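You operate a simulated robot arm through the tools that you are given. There is no shell and no other tool.

The job below is to be done with a simulated robot arm. You get a single attempt, and the scene is never put back.

TASK
Put things in order on the top of the stepped carton stack. At the end: the teal pad from the top of the stepped carton stack stands on top of the beige tape roll (marked "PAPER"); the sweets jar (marked "Lot 27") from the top of the stepped carton stack stands where the clear sample cup stood; the clear sample cup is on the brown small box (marked "Lot 26"); the clear tub (marked "Tub 3") from the top of the stepped carton stack stands where the sweets jar stood; whatever was shut is shut again. Leave all else as you found it, and nothing knocked over. Set down upright: sample cup.

It is judged by the outcome, as a careful person would: the job done as asked, and still so three seconds after it is handed in. It fails if anything else is knocked over, pushed out of place, dropped, spilled or broken.

THE ROBOT
A 7-joint arm with a two-finger parallel gripper, fixed in place. Base frame: the origin is on the floor under the middle of its stand, x ahead of it, y to its left, z up; the work surface is at about z = 0.5. Readings come in m, degrees, newtons and seconds.
With the tool pointing down near the work surface it reaches from about 0.1 to 0.62 m from the base axis. Its first joint turns from -66.0 to 66.0 degrees. Payload 1.57 kg.
Tool frame: the origin (TCP) lies between the finger pads and is the grasp point; the fingertips stand 0.03 m ahead of it; z points along the fingers, y is the line along which they close. Largest opening 0.08 m; finger width 0.017, thickness 0.012; the body of the gripper, 0.04 by 0.082 m, starts 0.08 m behind the TCP.
Orientation is told as [roll, pitch, yaw] about the base's x, y, z axes, in that order, counted from this pose: with the fingers straight down and closing along the base's y, the tool's x points along the base's -x, its y along +y and its z along -z.

THE INTERFACE
- The arm moves only by the tool move_arm. Its argument "steps" is a list of rows, each an object (a shift or turn left out is 0, a gripper value left out holds the last) with "offset": the shift along the base's x, y, z in units of 30 mm (1.0 is 30 mm), a list of three; "rot": the turn, a rotation vector about the base's x, y, z in units of 5 degrees (1.0 is 5 degrees), a list of three; "hand": the gripper command, from -1 (fully open) to 1 (shut), values between in proportion. In form: [{"offset": [tx, ty, tz], "rot": [ax, ay, az], "hand": hand}, ...]. A call has 1 to 20 rows; each row shifts and turns the commanded pose from where the row before left it. A call with a number of a shift or a turn outside -1 to 1 is refused whole. Rows are played at 5 a second. More than 0.05 m and 8.6 degrees between two rows, or a gripper value outside its range, and nothing of the call is played. A pose out of reach is approached as far as the arm can. The call stops where the force on the tool passes 40 N (or 10 N more than at its start, if that is more) or the arm is blocked; 0.2 s more then pass. Each finger travels about 0.072 m/s and halts on what it meets, pressing with about 23 N; the grip force reading is that of the motor and also rises with nothing between the fingers. The clock runs only during rows and for 0.2 s after the last one: add rows that do not move to give the fingers time. It gives the time, the measured TCP pose, the force on the tool (base axes), the opening and the grip force at its end, in the units of the frame above (readings bear some noise), with the torque about the TCP (base axes, N m) and any sound that the robot's microphone picked up.
- Cameras (640 x 400 px; columns grow to the right, rows downward): "scene" is fixed at [0.0408, 0.443, 1.3975]; the picture's right is [-0.82, -0.58, 0.00], its down [-0.47, 0.67, -0.57] and it looks along [0.33, -0.46, -0.82] (base axes); focal length 366 px, centre (320, 200). "wrist" rides on the gripper at [0.072, -0.007, -0.122] in the tool frame; the picture's right is [0.09, 1.00, 0.00], its down [-0.84, 0.08, -0.54] and it looks along [-0.54, 0.05, 0.84] (tool axes); focal length 238 px, centre (320, 200). There is no depth. A picture from a camera that has moved, and an enlarged one, comes with that camera's place and axes in the base frame and with its lens.
- snapshot(camera): a new picture of that camera. It takes no simulated time.
- enlarge(camera, box): a new picture of the part [left, top, right, bottom] of that camera's present view, enlarged. It takes no simulated time.
- hand_in(): hands the job in; it is judged then, once.

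Nothing tells you positions but the pictures and the camera data. Unless the task says otherwise, let go and move clear before handing in.

The tools are called after "Request:" as a command line: name --argument value ..., lists and objects as JSON in quotes. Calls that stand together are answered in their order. move_arm: Moves the arm, as the interface text tells. Its arguments: {"type":"object","properties":{"steps":{"type":"array"}},"required":["steps"]} The other tools are called the same way: snapshot (camera) takes a picture; enlarge (camera, box) takes an enlarged picture of a part of a camera's view; hand_in () hands the job in.

At the start:

```text
t: 0.0
eef_pos: [0.4139, 0.0556, 0.7451]
tcp_rot: [0.1, 0.0, 0.0]
force: [-0.2, 0.7, 0.2]
wrist_torque: [0.04, 0.05, -0.01]
grip_width: 0.0802
grasp_force: 0.1
```

scene: 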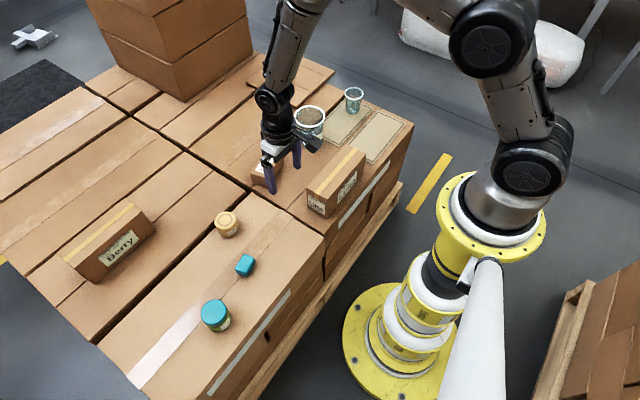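
wrist: 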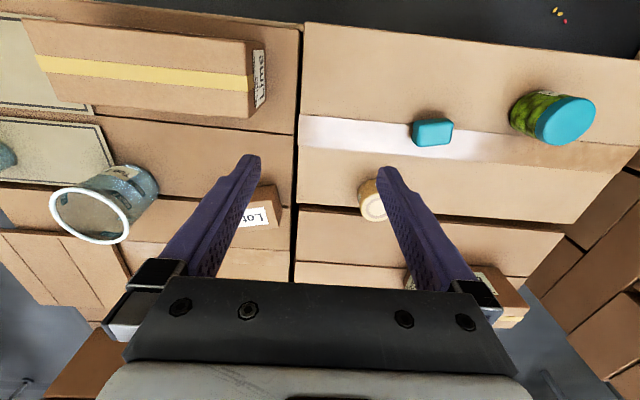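

I see a carton stack with a teal-lidded jar, teal pad, tape roll, a brown small box hidden behind the gripper, a tub and a cup near the right. I'll look closer before moving.

Request:
enlarge --camera "scene" --box '[240, 70, 420, 220]'

Request:
enlarge --camera "scene" --box '[170, 190, 300, 350]'

Request:
enlarge --camera "wrist" --box '[0, 100, 300, 280]'

Request:
enlarge --camera "wrist" --box '[340, 60, 640, 240]'

```text
2.67 times, centred on (330, 145) of scene
camera zoom: at [0.0408, 0.443, 1.3975], right [-0.82, -0.58, 0.0], down [-0.47, 0.67, -0.57], along [0.33, -0.46, -0.82], focal length 976 px, centre (293, 347)
```

zoom: 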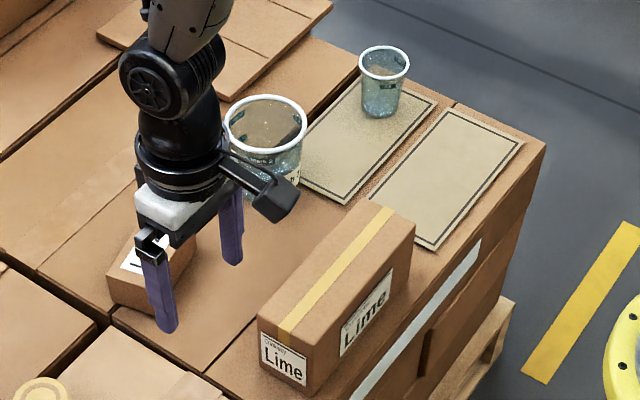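

```text
2.50 times, centred on (235, 270) of scene
camera zoom: at [0.0408, 0.443, 1.3975], right [-0.82, -0.58, 0.0], down [-0.47, 0.67, -0.57], along [0.33, -0.46, -0.82], focal length 915 px, centre (532, 25)
```

zoom: 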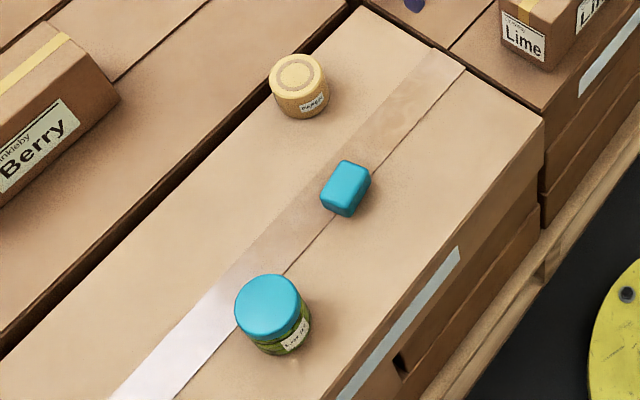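

```text
2.13 times, centred on (150, 190) of wrist
camera zoom: at [0.3405, 0.0503, 0.8656], right [-0.09, 1.0, 0.0], down [0.84, 0.08, 0.54], along [0.54, 0.05, -0.84], focal length 508 px, centre (683, 221)
```

zoom: 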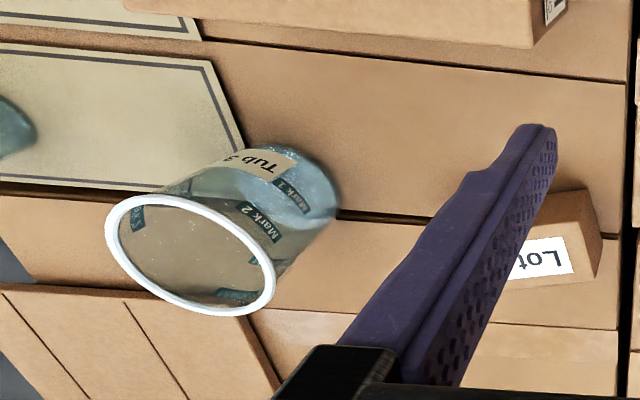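

```text
2.13 times, centred on (490, 150) of wrist
camera zoom: at [0.3405, 0.0503, 0.8656], right [-0.09, 1.0, 0.0], down [0.84, 0.08, 0.54], along [0.54, 0.05, -0.84], focal length 508 px, centre (-43, 307)
```

zoom: 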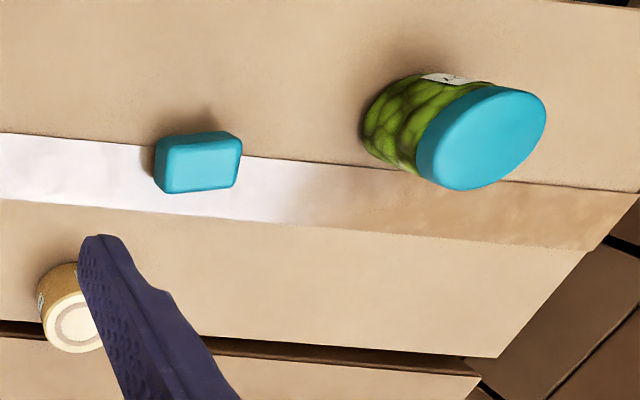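

The cup looks far out (about 0.53, -0.455), the tub near (0.57, -0.25) and the small box near (0.60, -0.05). The jar is near (0.39, 0.366), the pad near (0.434, 0.227) and the tape roll near (0.56, 0.16). I'll move high above the surface toward the cup to measure it better with the wrist camera.

Request:
move_arm --steps '[{"offset": [0, -1, 0.5], "hand": -1}, {"offset": [0, -1, 0.5]}, {"offset": [0, -1, 0]}, {"offset": [0, -1, 0]}, {"offset": [0, -1, 0]}, {"offset": [0, -1, 0]}, {"offset": [0, -1, 0]}, {"offset": [0, -1, 0]}, {"offset": [0, -1, 0]}, {"offset": [0, -1, 0]}, {"offset": [0, 0, 0]}]'

```text
t: 2.4
eef_pos: [0.4127, -0.2435, 0.7742]
tcp_rot: [0.1, 0.0, 0.0]
force: [-0.5, 0.2, 0.3]
wrist_torque: [-0.02, 0.0, 0.02]
grip_width: 0.0802
grasp_force: 0.0
```

The arm is now above the tub side; I'll take pictures from here.

Request:
snapshot --camera "wrist"

Request:
snapshot --camera "scene"

Request:
enlarge --camera "scene" --box '[230, 80, 390, 220]'

```text
taken
camera wrist: at [0.3408, -0.2507, 0.8948], right [-0.09, 1.0, 0.0], down [0.84, 0.08, 0.54], along [0.54, 0.05, -0.84], focal length 238 px, centre (320, 200)
```

wrist: 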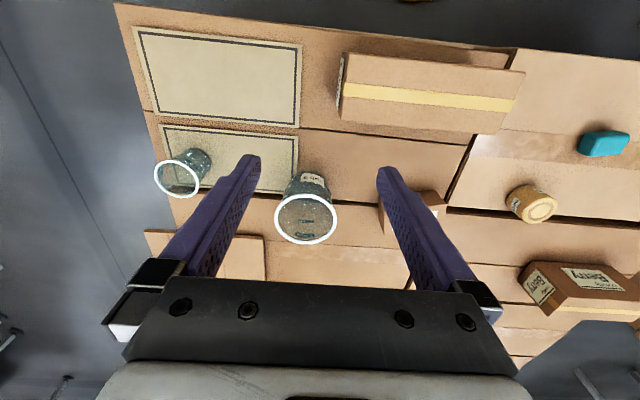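

```text
taken
```

scene: 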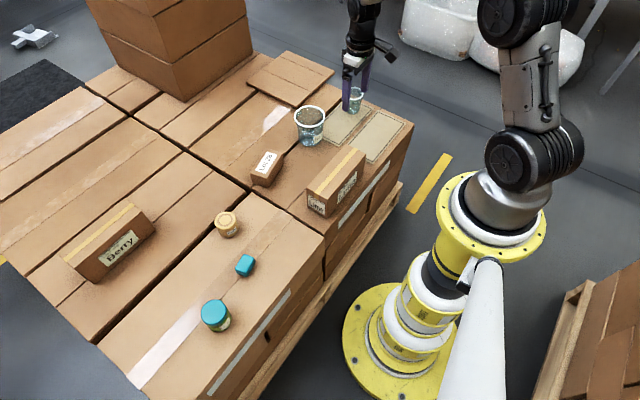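

```text
2.86 times, centred on (310, 150) of scene
camera zoom: at [0.0408, 0.443, 1.3975], right [-0.82, -0.58, 0.0], down [-0.47, 0.67, -0.57], along [0.33, -0.46, -0.82], focal length 1046 px, centre (349, 343)
```

zoom: 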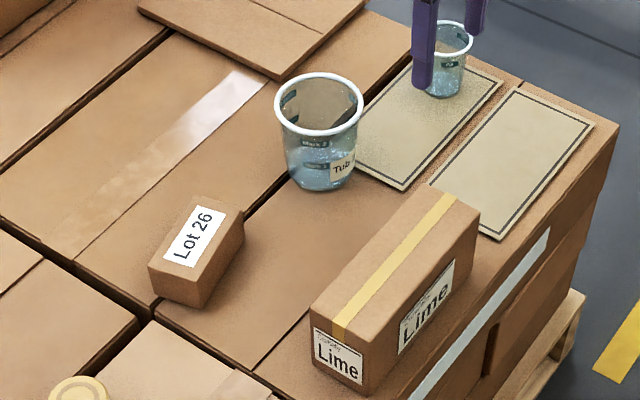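

Now the cup, tub and Lot 26 box are all visible. I'll zoom in to see their contents and edges.

Request:
enlarge --camera "wrist" --box '[130, 110, 290, 220]'

Request:
enlarge --camera "wrist" --box '[250, 150, 380, 260]'

Request:
enlarge --camera "scene" --box '[280, 75, 380, 160]'

Request:
enlarge --camera "scene" --box '[190, 285, 250, 340]'

```text
3.64 times, centred on (210, 165) of wrist
camera zoom: at [0.3408, -0.2507, 0.8948], right [-0.09, 1.0, 0.0], down [0.84, 0.08, 0.54], along [0.54, 0.05, -0.84], focal length 867 px, centre (720, 327)
```

zoom: 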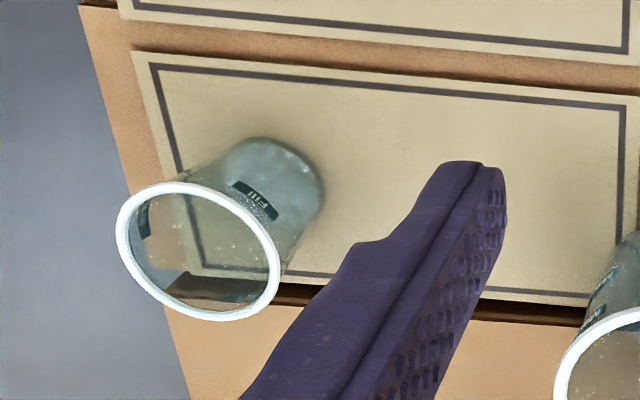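

```text
3.64 times, centred on (315, 205) of wrist
camera zoom: at [0.3408, -0.2507, 0.8948], right [-0.09, 1.0, 0.0], down [0.84, 0.08, 0.54], along [0.54, 0.05, -0.84], focal length 867 px, centre (338, 182)
```

zoom: 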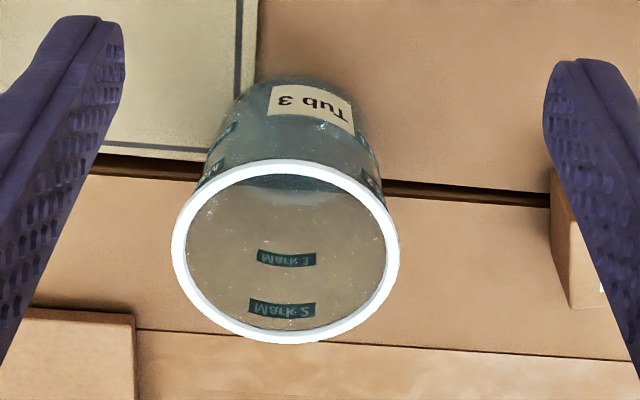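

```text
4.71 times, centred on (330, 118) of scene
camera zoom: at [0.0408, 0.443, 1.3975], right [-0.82, -0.58, 0.0], down [-0.47, 0.67, -0.57], along [0.33, -0.46, -0.82], focal length 1723 px, centre (273, 588)
```

zoom: 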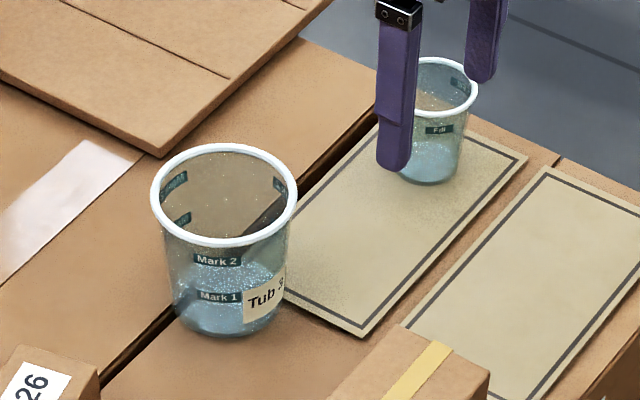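

```text
7.27 times, centred on (220, 312) of scene
camera zoom: at [0.0408, 0.443, 1.3975], right [-0.82, -0.58, 0.0], down [-0.47, 0.67, -0.57], along [0.33, -0.46, -0.82], focal length 2662 px, centre (1047, -618)
```

zoom: 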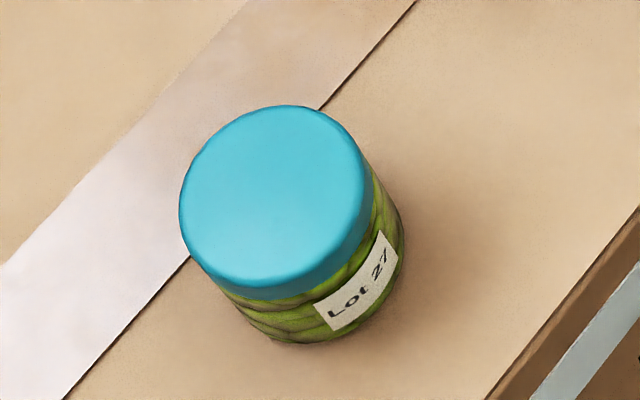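

The cup rim comes out at about (0.527, -0.450, 0.576), about 0.068 m across, and the tub rim at (0.570, -0.252, 0.596), about 0.099 m across. The surface is at about 0.505. Next I'll turn the gripper to face the cup radially, staying high, and look again.

Request:
move_arm --steps '[{"offset": [-0.1, -0.4, 0], "rot": [0, 0, -1], "hand": -1}, {"offset": [-0.1, -0.4, 0], "rot": [0, 0, -1]}, {"offset": [-0.1, -0.4, 0], "rot": [0, 0, -1]}, {"offset": [-0.1, -0.4, 0], "rot": [0, 0, -1]}, {"offset": [-0.1, -0.4, 0], "rot": [0, 0, -1]}, {"offset": [-0.1, -0.4, 0], "rot": [0, 0, -1]}, {"offset": [0, -0.4, 0], "rot": [0, 0, -1]}, {"offset": [0, -0.4, 0], "rot": [0, 0, -1]}, {"offset": [0, 0, 0]}]'

Request:
snapshot --camera "wrist"

Request:
snapshot --camera "scene"

```text
t: 4.4
eef_pos: [0.395, -0.3401, 0.7739]
tcp_rot: [0.0, 0.1, -40.1]
force: [0.7, -0.1, 0.4]
wrist_torque: [-0.04, -0.02, -0.02]
grip_width: 0.0802
grasp_force: 0.0
```

```text
taken
camera wrist: at [0.3349, -0.2982, 0.8959], right [0.57, 0.82, 0.0], down [0.69, -0.48, 0.54], along [0.45, -0.31, -0.84], focal length 238 px, centre (320, 200)
```

wrist: 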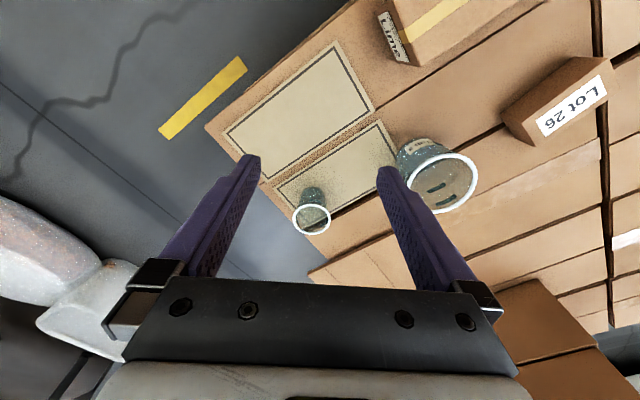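

```text
taken
```

scene: 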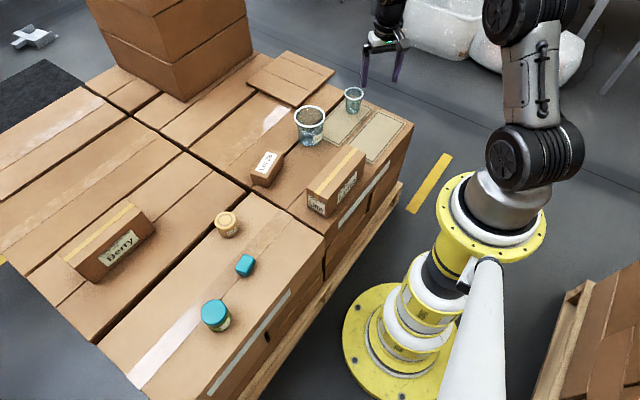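

The cup is clearly visible between the fingers now; I'll zoom in to fix its position and check the other items in the clear scene view.

Request:
enlarge --camera "wrist" --box '[270, 150, 390, 250]'

Request:
enlarge --camera "scene" --box '[325, 75, 405, 135]'

Request:
enlarge --camera "scene" --box '[230, 125, 330, 205]'

Request:
enlarge --camera "wrist" --box '[480, 40, 640, 160]'

```text
4.00 times, centred on (330, 200) of wrist
camera zoom: at [0.3349, -0.2982, 0.8959], right [0.57, 0.82, 0.0], down [0.69, -0.48, 0.54], along [0.45, -0.31, -0.84], focal length 953 px, centre (280, 200)
```

zoom: 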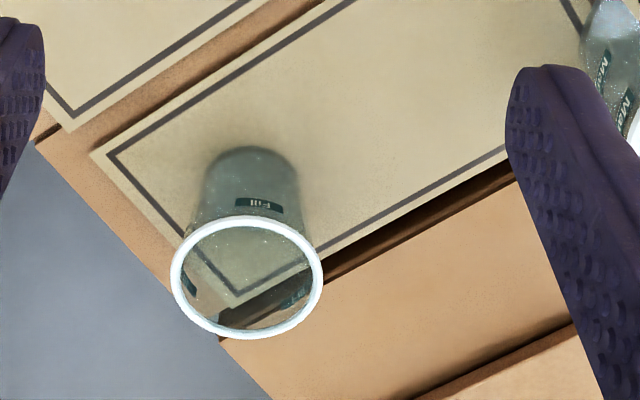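

```text
6.67 times, centred on (365, 105) of scene
camera zoom: at [0.0408, 0.443, 1.3975], right [-0.82, -0.58, 0.0], down [-0.47, 0.67, -0.57], along [0.33, -0.46, -0.82], focal length 2440 px, centre (20, 833)
```

zoom: 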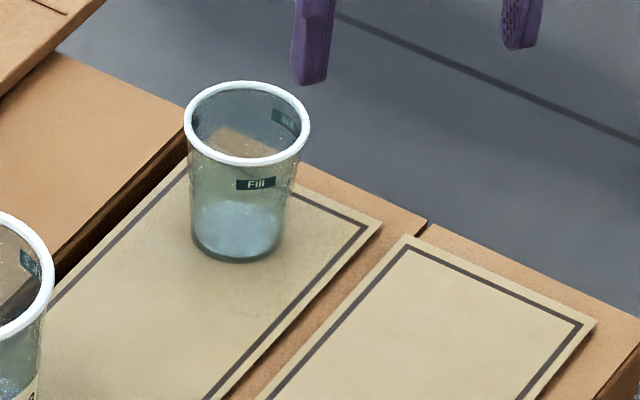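

```text
5.00 times, centred on (280, 165) of scene
camera zoom: at [0.0408, 0.443, 1.3975], right [-0.82, -0.58, 0.0], down [-0.47, 0.67, -0.57], along [0.33, -0.46, -0.82], focal length 1830 px, centre (520, 375)
```

zoom: 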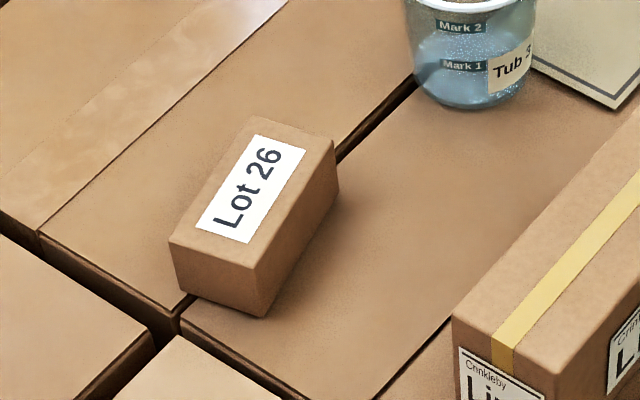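

```text
3.33 times, centred on (560, 100) of wrist
camera zoom: at [0.3349, -0.2982, 0.8959], right [0.57, 0.82, 0.0], down [0.69, -0.48, 0.54], along [0.45, -0.31, -0.84], focal length 794 px, centre (-480, 533)
```

zoom: 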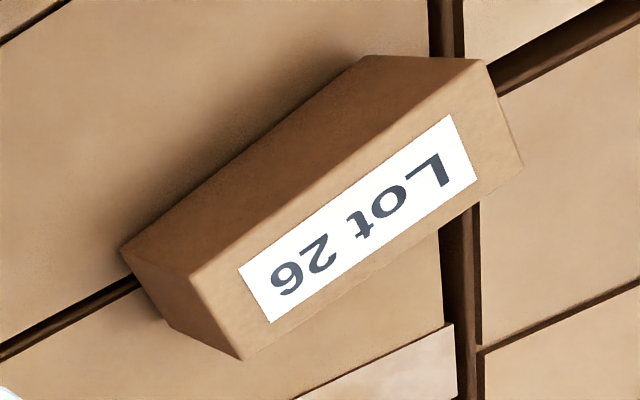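

The cup is at (0.527, -0.449) with its base at about 0.504. Lot 26's top centre is about (0.585, -0.054, 0.552). The cup is beyond straight-down reach, so I'll tilt the fingers outward 30° and back off to a pre-grasp point.

Request:
move_arm --steps '[{"offset": [0.394, -0.317, -0.472], "rot": [-0.6485, -0.7612, 0], "hand": -1}, {"offset": [0.394, -0.317, -0.472], "rot": [-0.6485, -0.7612, 0]}, {"offset": [0.394, -0.317, -0.472], "rot": [-0.6485, -0.7612, 0]}, {"offset": [0.394, -0.317, -0.472], "rot": [-0.6485, -0.7612, 0]}, {"offset": [0.394, -0.317, -0.472], "rot": [-0.6485, -0.7612, 0]}, {"offset": [0.394, -0.317, -0.472], "rot": [-0.6485, -0.7612, 0]}, {"offset": [0, 0, 0]}]'

Request:
snapshot --camera "wrist"

Request:
snapshot --camera "scene"

```text
t: 6.0
eef_pos: [0.4652, -0.3976, 0.6898]
tcp_rot: [-0.2, -30.1, -39.9]
force: [-0.8, -0.5, 0.0]
wrist_torque: [0.0, -0.02, -0.02]
grip_width: 0.0801
grasp_force: 0.0
```

```text
taken
camera wrist: at [0.3668, -0.3224, 0.758], right [0.58, 0.81, -0.05], down [0.4, -0.23, 0.89], along [0.71, -0.54, -0.46], focal length 238 px, centre (320, 200)
```

wrist: 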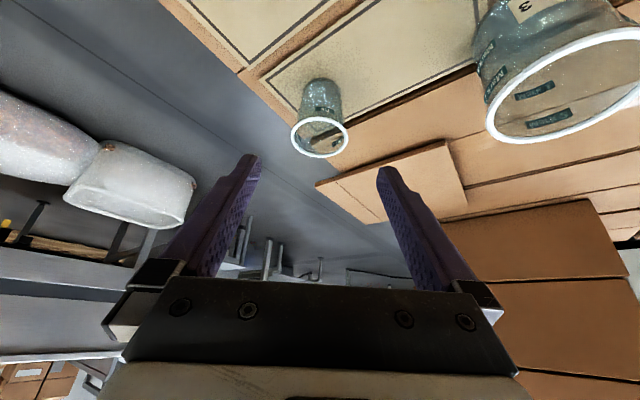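

```text
taken
```

scene: 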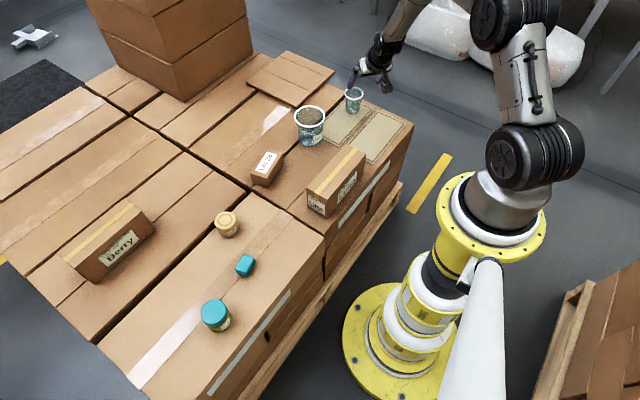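

The pre-grasp pose was reached, and the projected rim matches the picture. I'll advance part way along the finger axis, then check.

Request:
move_arm --steps '[{"offset": [0.343, -0.2856, -0.777]}, {"offset": [0.343, -0.2856, -0.777]}, {"offset": [0.343, -0.2856, -0.777]}, {"offset": [0, 0, 0]}]'

Request:
snapshot --camera "wrist"

Request:
enlarge --camera "scene" --box '[325, 55, 405, 125]'

```text
t: 7.0
eef_pos: [0.4964, -0.422, 0.6177]
tcp_rot: [-0.1, -30.0, -39.9]
force: [-0.4, -0.2, 0.5]
wrist_torque: [-0.05, -0.02, -0.01]
grip_width: 0.08
grasp_force: 0.1
```

```text
taken
camera wrist: at [0.3964, -0.3478, 0.6869], right [0.58, 0.81, -0.05], down [0.4, -0.23, 0.89], along [0.71, -0.53, -0.46], focal length 238 px, centre (320, 200)
```

wrist: 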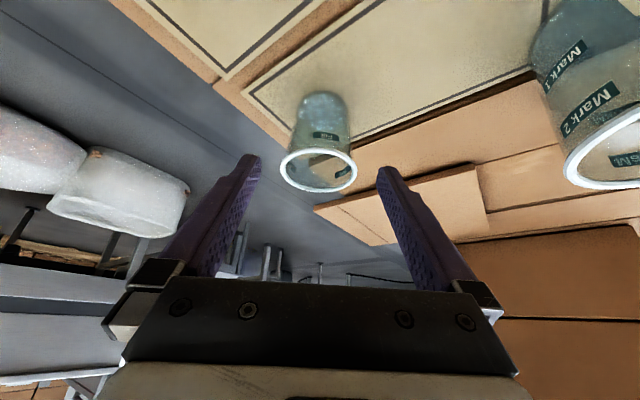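

```text
5.71 times, centred on (365, 90) of scene
camera zoom: at [0.0408, 0.443, 1.3975], right [-0.82, -0.58, 0.0], down [-0.47, 0.67, -0.57], along [0.33, -0.46, -0.82], focal length 2092 px, centre (63, 829)
```

zoom: 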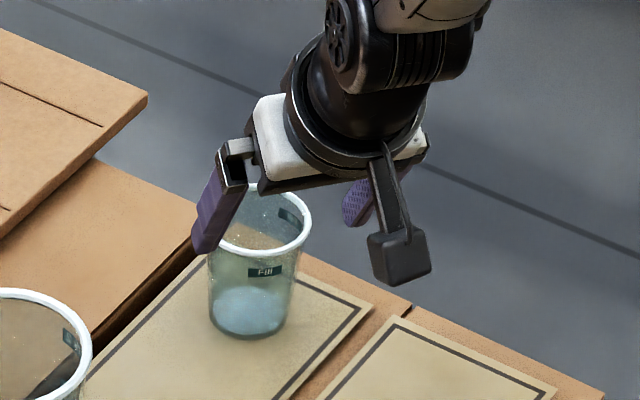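

The cup sits centred between the fingers. I'll go the rest of the way down around it, without closing yet.

Request:
move_arm --steps '[{"offset": [0.34, -0.3, -0.75]}, {"offset": [0.34, -0.3, -0.75]}, {"offset": [0.34, -0.3, -0.75]}, {"offset": [0, 0, 0]}]'

Request:
snapshot --camera "wrist"

Request:
enlarge --camera "scene" --box '[325, 55, 405, 125]'

```text
t: 8.0
eef_pos: [0.5283, -0.4494, 0.5501]
tcp_rot: [-0.2, -29.9, -40.1]
force: [-0.6, -0.1, -0.1]
wrist_torque: [0.03, -0.04, 0.0]
grip_width: 0.0797
grasp_force: 0.0
```

```text
taken
camera wrist: at [0.4294, -0.3748, 0.6196], right [0.58, 0.81, -0.05], down [0.4, -0.23, 0.89], along [0.71, -0.53, -0.46], focal length 238 px, centre (320, 200)
```

wrist: 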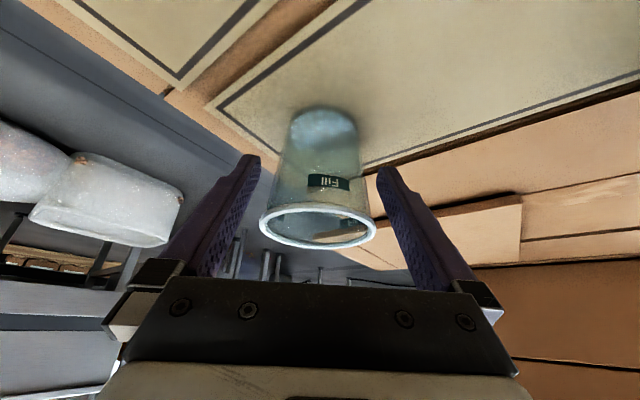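

```text
5.71 times, centred on (365, 90) of scene
camera zoom: at [0.0408, 0.443, 1.3975], right [-0.82, -0.58, 0.0], down [-0.47, 0.67, -0.57], along [0.33, -0.46, -0.82], focal length 2092 px, centre (63, 829)
```

zoom: 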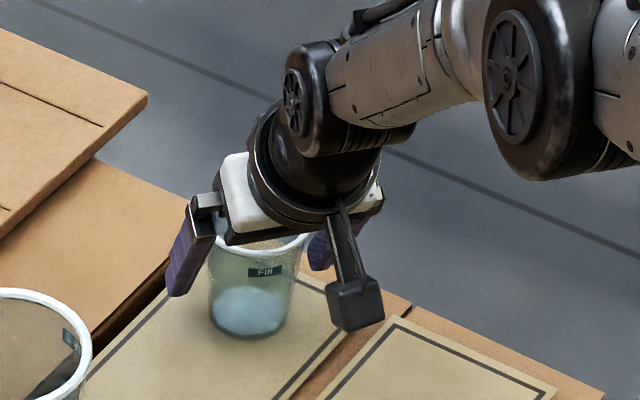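

The fingers are around the cup at mid height. I'll close gently to a partial command and read the width and force.

Request:
move_arm --steps '[{"hand": -0.5}, {"hand": -0.4}, {"hand": -0.3}, {"hand": -0.3}, {"hand": -0.3}]'

Request:
snapshot --camera "wrist"

```text
t: 9.2
eef_pos: [0.5295, -0.4493, 0.5512]
tcp_rot: [-0.2, -30.0, -40.0]
force: [-0.2, 0.9, -0.5]
wrist_torque: [-0.01, -0.01, -0.01]
grip_width: 0.0561
grasp_force: 22.8
```

```text
taken
camera wrist: at [0.4293, -0.3748, 0.6197], right [0.58, 0.81, -0.05], down [0.4, -0.23, 0.89], along [0.71, -0.53, -0.46], focal length 238 px, centre (320, 200)
```

wrist: 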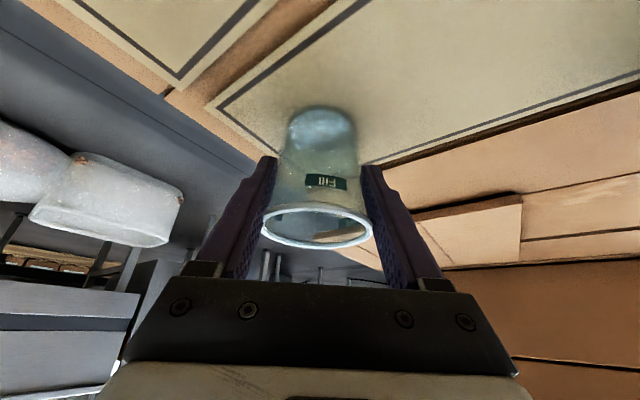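

The cup is gripped at 0.056 m. I'll lift it slowly straight up and check that it stays upright.

Request:
move_arm --steps '[{"offset": [0, 0, 0.3], "hand": 0}, {"offset": [0, 0, 0.5]}, {"offset": [0, 0, 0.6]}, {"offset": [0, 0, 0.6]}, {"offset": [0, 0, 0]}]'

Request:
snapshot --camera "wrist"

Request:
enlarge --camera "scene" --box '[325, 55, 405, 125]'

```text
t: 10.4
eef_pos: [0.5283, -0.4482, 0.612]
tcp_rot: [-0.1, -30.0, -40.0]
force: [0.2, 0.5, -0.1]
wrist_torque: [0.0, -0.01, -0.02]
grip_width: 0.0561
grasp_force: 22.7
```

```text
taken
camera wrist: at [0.4296, -0.3746, 0.6804], right [0.58, 0.81, -0.05], down [0.4, -0.23, 0.89], along [0.71, -0.53, -0.46], focal length 238 px, centre (320, 200)
```

wrist: 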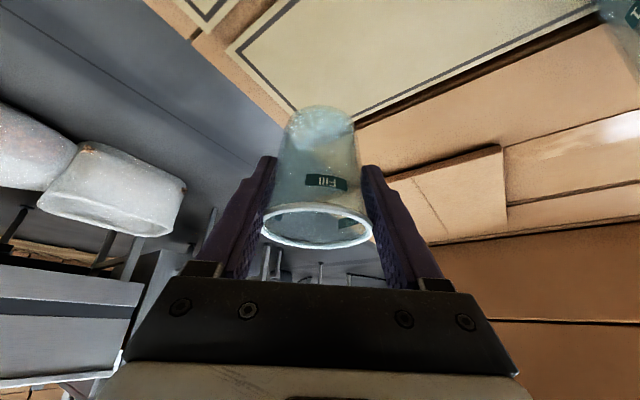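

```text
5.71 times, centred on (365, 90) of scene
camera zoom: at [0.0408, 0.443, 1.3975], right [-0.82, -0.58, 0.0], down [-0.47, 0.67, -0.57], along [0.33, -0.46, -0.82], focal length 2092 px, centre (63, 829)
```

zoom: 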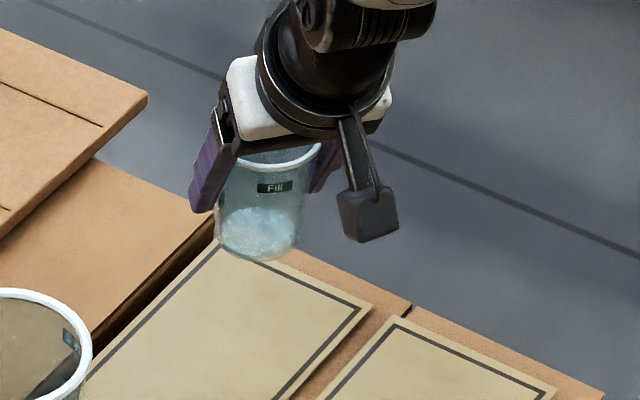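

The cup lifted cleanly and stays upright. I'll raise it and carry it over the tub at a safe height toward the Lot 26 box, turning about the vertical only.

Request:
move_arm --steps '[{"offset": [-0.18, 0.15, 0.56]}, {"offset": [-0.18, 0.15, 0.56]}, {"offset": [-0.18, 0.15, 0.56]}, {"offset": [-0.18, 0.15, 0.56]}, {"offset": [-0.18, 0.15, 0.6]}, {"offset": [0, 0, 0]}]'

Request:
move_arm --steps '[{"offset": [0.149, 0.651, 0], "rot": [0, 0, 0.3684]}, {"offset": [0.149, 0.651, 0], "rot": [0, 0, 0.3684]}, {"offset": [0.149, 0.651, 0], "rot": [0, 0, 0.3684]}, {"offset": [0.149, 0.651, 0], "rot": [0, 0, 0.3684]}, {"offset": [0.149, 0.651, 0], "rot": [0, 0, 0.3684]}, {"offset": [0.149, 0.651, 0], "rot": [0, 0, 0.3684]}, {"offset": [0.149, 0.651, 0], "rot": [0, 0, 0.3684]}, {"offset": [0.149, 0.651, 0], "rot": [0, 0, 0.3684]}, {"offset": [0.149, 0.651, 0], "rot": [0, 0, 0.3684]}, {"offset": [0.149, 0.651, 0], "rot": [0, 0, 0.3684]}, {"offset": [0.149, 0.651, 0], "rot": [0, 0, 0.3684]}, {"offset": [0.149, 0.651, 0], "rot": [0, 0, 0.3684]}, {"offset": [0.149, 0.651, 0], "rot": [0, 0, 0.3684]}, {"offset": [0.149, 0.651, 0], "rot": [0, 0, 0.3684]}, {"offset": [0.149, 0.651, 0], "rot": [0, 0, 0.3684]}, {"offset": [0.149, 0.651, 0], "rot": [0, 0, 0.3684]}, {"offset": [0.149, 0.651, 0], "rot": [0, 0, 0.3684]}, {"offset": [0.149, 0.651, 0], "rot": [0, 0, 0.3684]}, {"offset": [0.149, 0.651, 0], "rot": [0, 0, 0.3684]}, {"offset": [0, 0, 0]}]'

Request:
snapshot --camera "wrist"

Request:
snapshot --camera "scene"

```text
t: 11.8
eef_pos: [0.5002, -0.4263, 0.6974]
tcp_rot: [-0.1, -30.0, -40.0]
force: [0.0, 0.0, -1.1]
wrist_torque: [0.0, -0.01, -0.02]
grip_width: 0.0558
grasp_force: 23.0
```

```text
t: 16.0
eef_pos: [0.587, -0.056, 0.6984]
tcp_rot: [-0.2, -30.0, -5.0]
force: [-0.8, -0.6, -0.7]
wrist_torque: [-0.02, -0.02, 0.0]
grip_width: 0.0554
grasp_force: 23.2
```

```text
taken
camera wrist: at [0.4629, -0.0515, 0.7664], right [0.01, 1.0, -0.05], down [0.46, 0.04, 0.89], along [0.89, -0.03, -0.46], focal length 238 px, centre (320, 200)
```

wrist: 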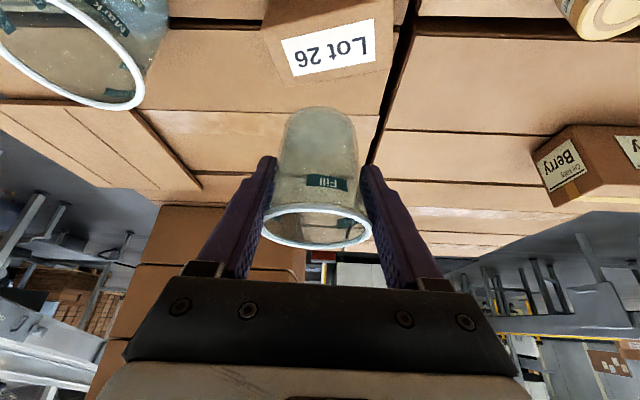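

```text
taken
```

scene: 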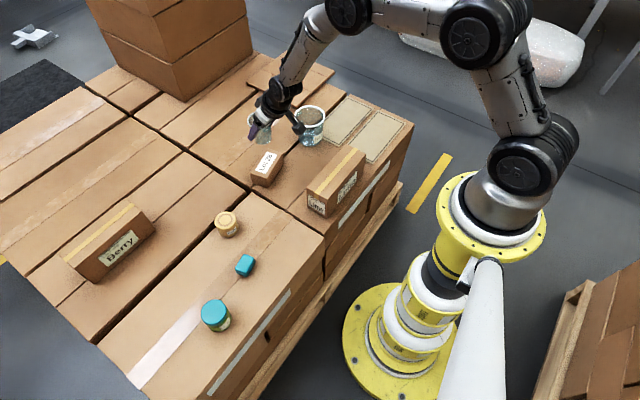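

The cup is above the box: the box label centre computes to (0.586, -0.056), under the TCP. I'll lower to about 7 mm above contact and check.

Request:
move_arm --steps '[{"offset": [0, 0.03, -0.6]}, {"offset": [0, 0.03, -0.6]}, {"offset": [0, 0, -0.6]}, {"offset": [0, 0, -0.6]}, {"offset": [0, 0, -0.6]}, {"offset": [0, 0, 0]}]'

Request:
snapshot --camera "wrist"

Request:
enlarge --camera "scene" --box '[225, 110, 325, 200]'

```text
t: 17.4
eef_pos: [0.5867, -0.0568, 0.6082]
tcp_rot: [-0.3, -30.0, -5.0]
force: [-0.2, 0.5, 0.5]
wrist_torque: [0.01, -0.04, -0.01]
grip_width: 0.0554
grasp_force: 22.9
```

```text
taken
camera wrist: at [0.4621, -0.0509, 0.6769], right [0.01, 1.0, -0.05], down [0.46, 0.04, 0.89], along [0.89, -0.03, -0.46], focal length 238 px, centre (320, 200)
```

wrist: 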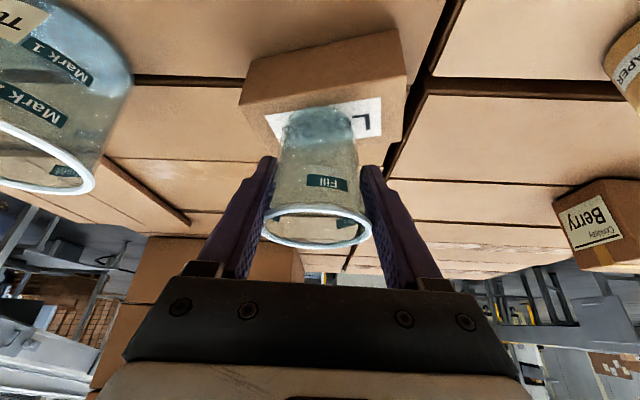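

```text
4.44 times, centred on (275, 155) of scene
camera zoom: at [0.0408, 0.443, 1.3975], right [-0.82, -0.58, 0.0], down [-0.47, 0.67, -0.57], along [0.33, -0.46, -0.82], focal length 1627 px, centre (520, 400)
```

zoom: 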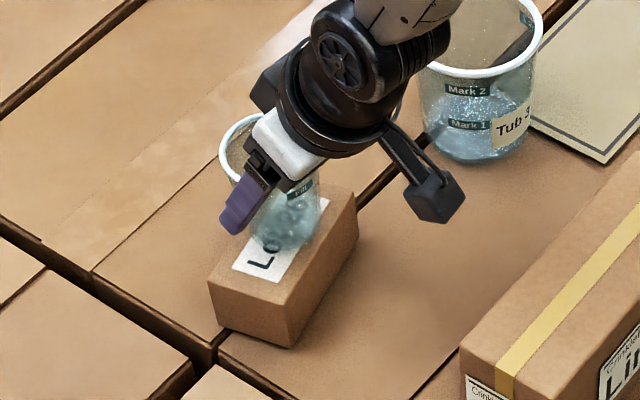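

The cup base lies over the box top, with near edges matching at about x=0.563. I'll lower in small steps until light contact.

Request:
move_arm --steps '[{"offset": [0, 0, -0.1]}, {"offset": [0, 0, -0.1]}, {"offset": [0, 0, -0.05]}, {"offset": [0, 0, 0]}]'

Request:
enlarge --camera "scene" --box '[245, 130, 305, 190]'

Request:
enlarge --camera "wrist" --box '[220, 20, 420, 150]'

```text
t: 18.4
eef_pos: [0.587, -0.0548, 0.6016]
tcp_rot: [-0.2, -30.1, -5.0]
force: [-1.5, 0.7, 5.0]
wrist_torque: [0.08, 0.07, 0.05]
grip_width: 0.0554
grasp_force: 23.2
```

```text
6.67 times, centred on (275, 160) of scene
camera zoom: at [0.0407, 0.443, 1.3975], right [-0.82, -0.58, 0.0], down [-0.47, 0.67, -0.57], along [0.33, -0.46, -0.82], focal length 2440 px, centre (620, 467)
```

zoom: 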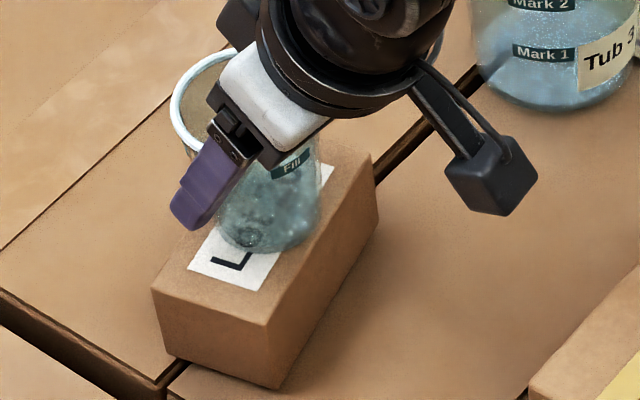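

```text
3.08 times, centred on (320, 85) of wrist
camera zoom: at [0.4619, -0.0502, 0.6695], right [0.01, 1.0, -0.05], down [0.46, 0.04, 0.89], along [0.89, -0.03, -0.46], focal length 733 px, centre (320, 554)
```

zoom: 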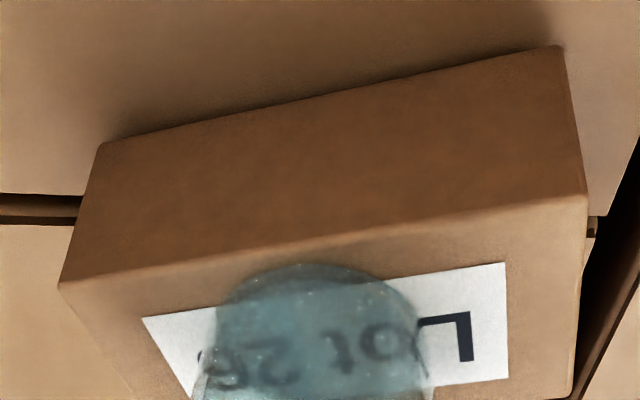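

Contact is felt (about 5 N) and the base rests well within the box top. I'll open gently, then back off along the finger axis.

Request:
move_arm --steps '[{"hand": -0.4}, {"hand": -0.6}, {"hand": -0.8}, {"hand": -1}, {"hand": -1}, {"hand": -1}]'

Request:
enlarge --camera "scene" --box '[245, 130, 305, 190]'

Request:
snapshot --camera "wrist"

```text
t: 19.8
eef_pos: [0.586, -0.0539, 0.6002]
tcp_rot: [-0.1, -30.1, -5.0]
force: [0.1, 0.1, -0.1]
wrist_torque: [0.02, -0.02, -0.02]
grip_width: 0.0799
grasp_force: 0.0
```

```text
6.67 times, centred on (275, 160) of scene
camera zoom: at [0.0408, 0.443, 1.3975], right [-0.82, -0.58, 0.0], down [-0.47, 0.67, -0.57], along [0.33, -0.46, -0.82], focal length 2440 px, centre (620, 467)
```

zoom: 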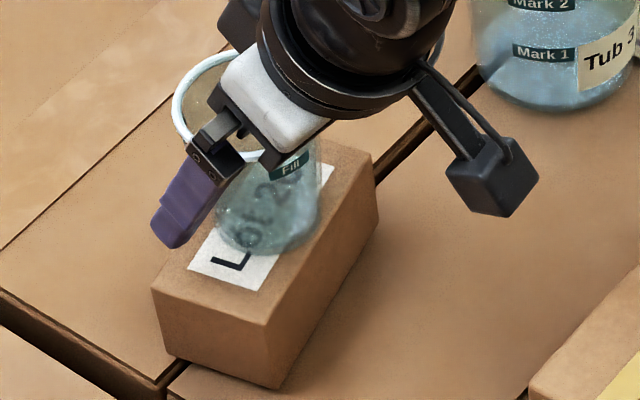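

```text
taken
camera wrist: at [0.4615, -0.0502, 0.6691], right [0.01, 1.0, -0.05], down [0.46, 0.04, 0.89], along [0.89, -0.03, -0.46], focal length 238 px, centre (320, 200)
```

wrist: 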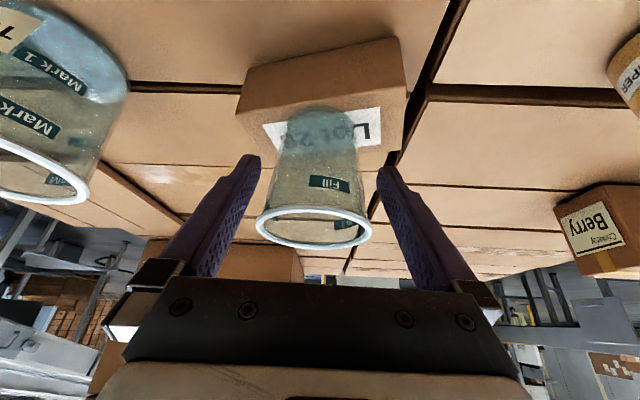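

The cup stands free on the box. I'll re-centre the fingers by 2–3 mm on the rim and withdraw along the finger axis.

Request:
move_arm --steps '[{"offset": [0, -0.09, 0]}, {"offset": [-0.25, 0.022, 0.433]}, {"offset": [-0.25, 0.022, 0.433]}, {"offset": [-0.4, 0.035, 0.69]}, {"offset": [-0.5, 0.044, 0.86]}, {"offset": [-0.5, 0.044, 0.86]}, {"offset": [-0.5, 0.044, 0.86]}, {"offset": [0, 0, 0]}]'

Request:
snapshot --camera "wrist"

Request:
snapshot --camera "scene"

Request:
enlarge --camera "scene" --box '[235, 115, 325, 195]'

```text
t: 21.6
eef_pos: [0.5131, -0.051, 0.7244]
tcp_rot: [-0.3, -30.1, -5.0]
force: [-0.1, 0.2, -0.6]
wrist_torque: [-0.01, 0.04, 0.03]
grip_width: 0.0796
grasp_force: 0.2
```

```text
taken
camera wrist: at [0.3882, -0.0467, 0.7932], right [0.01, 1.0, -0.05], down [0.46, 0.04, 0.89], along [0.89, -0.03, -0.46], focal length 238 px, centre (320, 200)
```

wrist: 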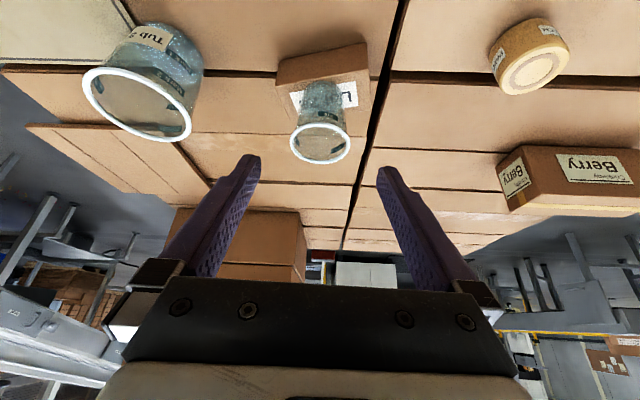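

```text
taken
```

scene: 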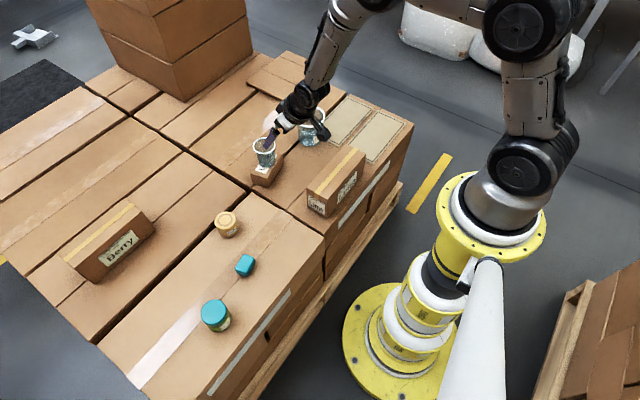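

```text
5.00 times, centred on (280, 155) of scene
camera zoom: at [0.0408, 0.443, 1.3975], right [-0.82, -0.58, 0.0], down [-0.47, 0.67, -0.57], along [0.33, -0.46, -0.82], focal length 1830 px, centre (520, 425)
```

zoom: 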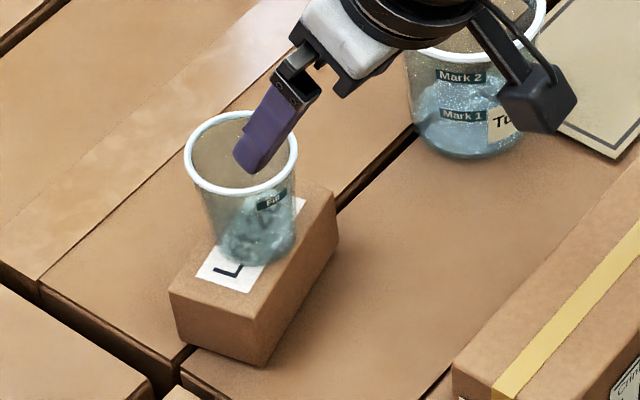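

The cup is standing upright on the box. Next I'll swing the tilted gripper over toward the sweets jar to measure it up close.

Request:
move_arm --steps '[{"offset": [-0.4286, 0.862, -0.03], "rot": [0, 0, 0.686]}, {"offset": [-0.4286, 0.862, -0.03], "rot": [0, 0, 0.686]}, {"offset": [-0.4286, 0.862, -0.03], "rot": [0, 0, 0.686]}, {"offset": [-0.4286, 0.862, -0.03], "rot": [0, 0, 0.686]}, {"offset": [-0.4286, 0.862, -0.03], "rot": [0, 0, 0.686]}, {"offset": [-0.4286, 0.862, -0.03], "rot": [0, 0, 0.686]}, {"offset": [-0.4286, 0.862, -0.03], "rot": [0, 0, 0.686]}, {"offset": [-0.4286, 0.862, -0.03], "rot": [0, 0, 0.686]}, {"offset": [-0.4286, 0.862, -0.03], "rot": [0, 0, 0.686]}, {"offset": [-0.4286, 0.862, -0.03], "rot": [0, 0, 0.686]}, {"offset": [-0.4286, 0.862, -0.03], "rot": [0, 0, 0.686]}, {"offset": [-0.4286, 0.862, -0.03], "rot": [0, 0, 0.686]}, {"offset": [-0.4286, 0.862, -0.03], "rot": [0, 0, 0.686]}, {"offset": [-0.4286, 0.862, -0.03], "rot": [0, 0, 0.686]}, {"offset": [0, 0, 0]}]'

Request:
snapshot --camera "wrist"

Request:
snapshot --camera "scene"

```text
t: 24.8
eef_pos: [0.3329, 0.3128, 0.7105]
tcp_rot: [-0.2, -29.9, 43.1]
force: [0.2, 0.5, 0.6]
wrist_torque: [0.01, -0.02, -0.02]
grip_width: 0.0799
grasp_force: 0.2
```

```text
taken
camera wrist: at [0.2469, 0.2236, 0.7808], right [-0.74, 0.67, -0.05], down [0.28, 0.37, 0.89], along [0.62, 0.64, -0.46], focal length 238 px, centre (320, 200)
```

wrist: 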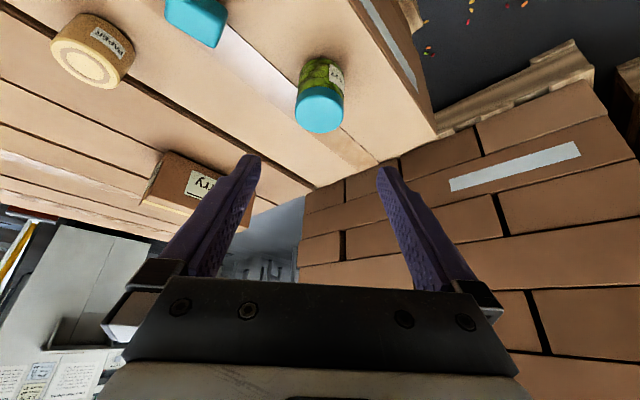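

```text
taken
```

scene: 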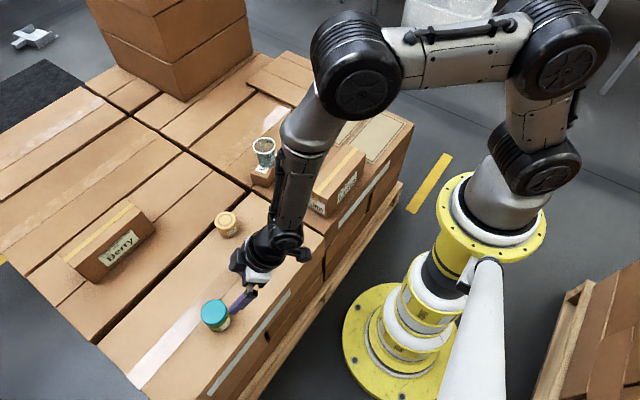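

Request:
enlarge --camera "wrist" --box '[270, 40, 370, 150]'

Request:
enlarge --camera "wrist" --box '[20, 0, 240, 110]'

Request:
enlarge --camera "scene" --box '[190, 200, 270, 340]'

```text
3.64 times, centred on (320, 95) of wrist
camera zoom: at [0.2469, 0.2236, 0.7808], right [-0.74, 0.67, -0.05], down [0.28, 0.37, 0.89], along [0.62, 0.64, -0.46], focal length 867 px, centre (320, 582)
```

zoom: 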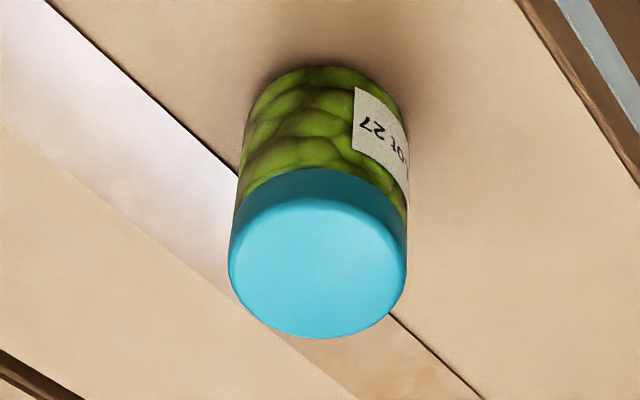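

```text
2.91 times, centred on (130, 55) of wrist
camera zoom: at [0.2469, 0.2236, 0.7808], right [-0.74, 0.67, -0.05], down [0.28, 0.37, 0.89], along [0.62, 0.64, -0.46], focal length 693 px, centre (873, 622)
```

zoom: 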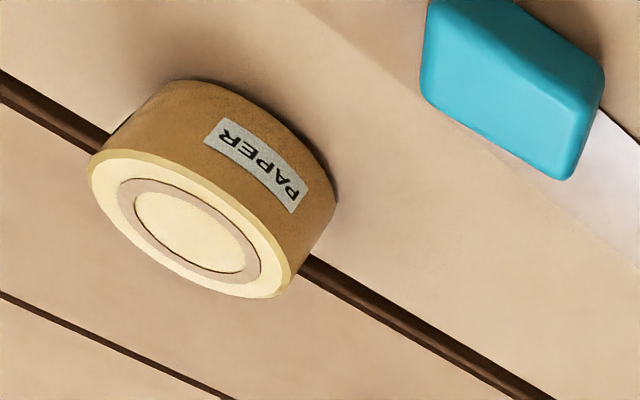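

```text
2.86 times, centred on (230, 270) of scene
camera zoom: at [0.0408, 0.443, 1.3975], right [-0.82, -0.58, 0.0], down [-0.47, 0.67, -0.57], along [0.33, -0.46, -0.82], focal length 1046 px, centre (577, 0)
```

zoom: 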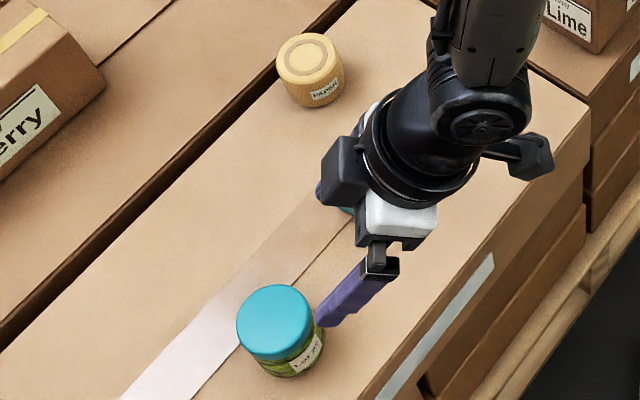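

The jar's lid top is at (0.3915, 0.366, 0.56); the lid covers roughly the top 14 mm, and the diameter is about 0.059. I'll grip the body just under the lid. I'm advancing most of the way and checking first.

Request:
move_arm --steps '[{"offset": [0.2246, 0.2033, -0.7146], "hand": -1}, {"offset": [0.2246, 0.2033, -0.7146]}, {"offset": [0.2246, 0.2033, -0.7146]}, {"offset": [0.2246, 0.2033, -0.7146]}, {"offset": [0.2246, 0.2033, -0.7146]}, {"offset": [0, 0, 0]}]'

Request:
snapshot --camera "wrist"

Request:
enlarge --camera "scene" --box '[180, 260, 280, 345]'

```text
t: 26.2
eef_pos: [0.3674, 0.3424, 0.6038]
tcp_rot: [-0.3, -30.1, 43.1]
force: [-0.2, -0.7, 0.3]
wrist_torque: [0.01, -0.03, 0.01]
grip_width: 0.0798
grasp_force: 0.0
```

```text
taken
camera wrist: at [0.2807, 0.2538, 0.6729], right [-0.74, 0.68, -0.05], down [0.28, 0.37, 0.89], along [0.62, 0.64, -0.46], focal length 238 px, centre (320, 200)
```

wrist: 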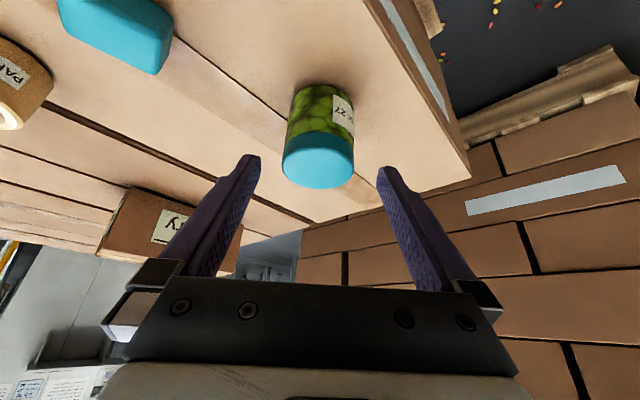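

```text
4.71 times, centred on (230, 302) of scene
camera zoom: at [0.0408, 0.443, 1.3975], right [-0.82, -0.58, 0.0], down [-0.47, 0.67, -0.57], along [0.33, -0.46, -0.82], focal length 1723 px, centre (744, -282)
```

zoom: 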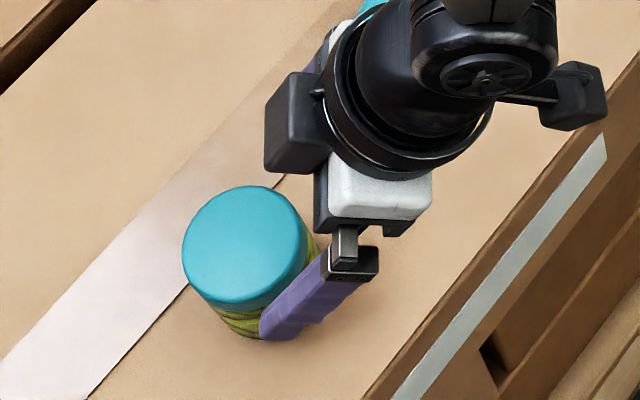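

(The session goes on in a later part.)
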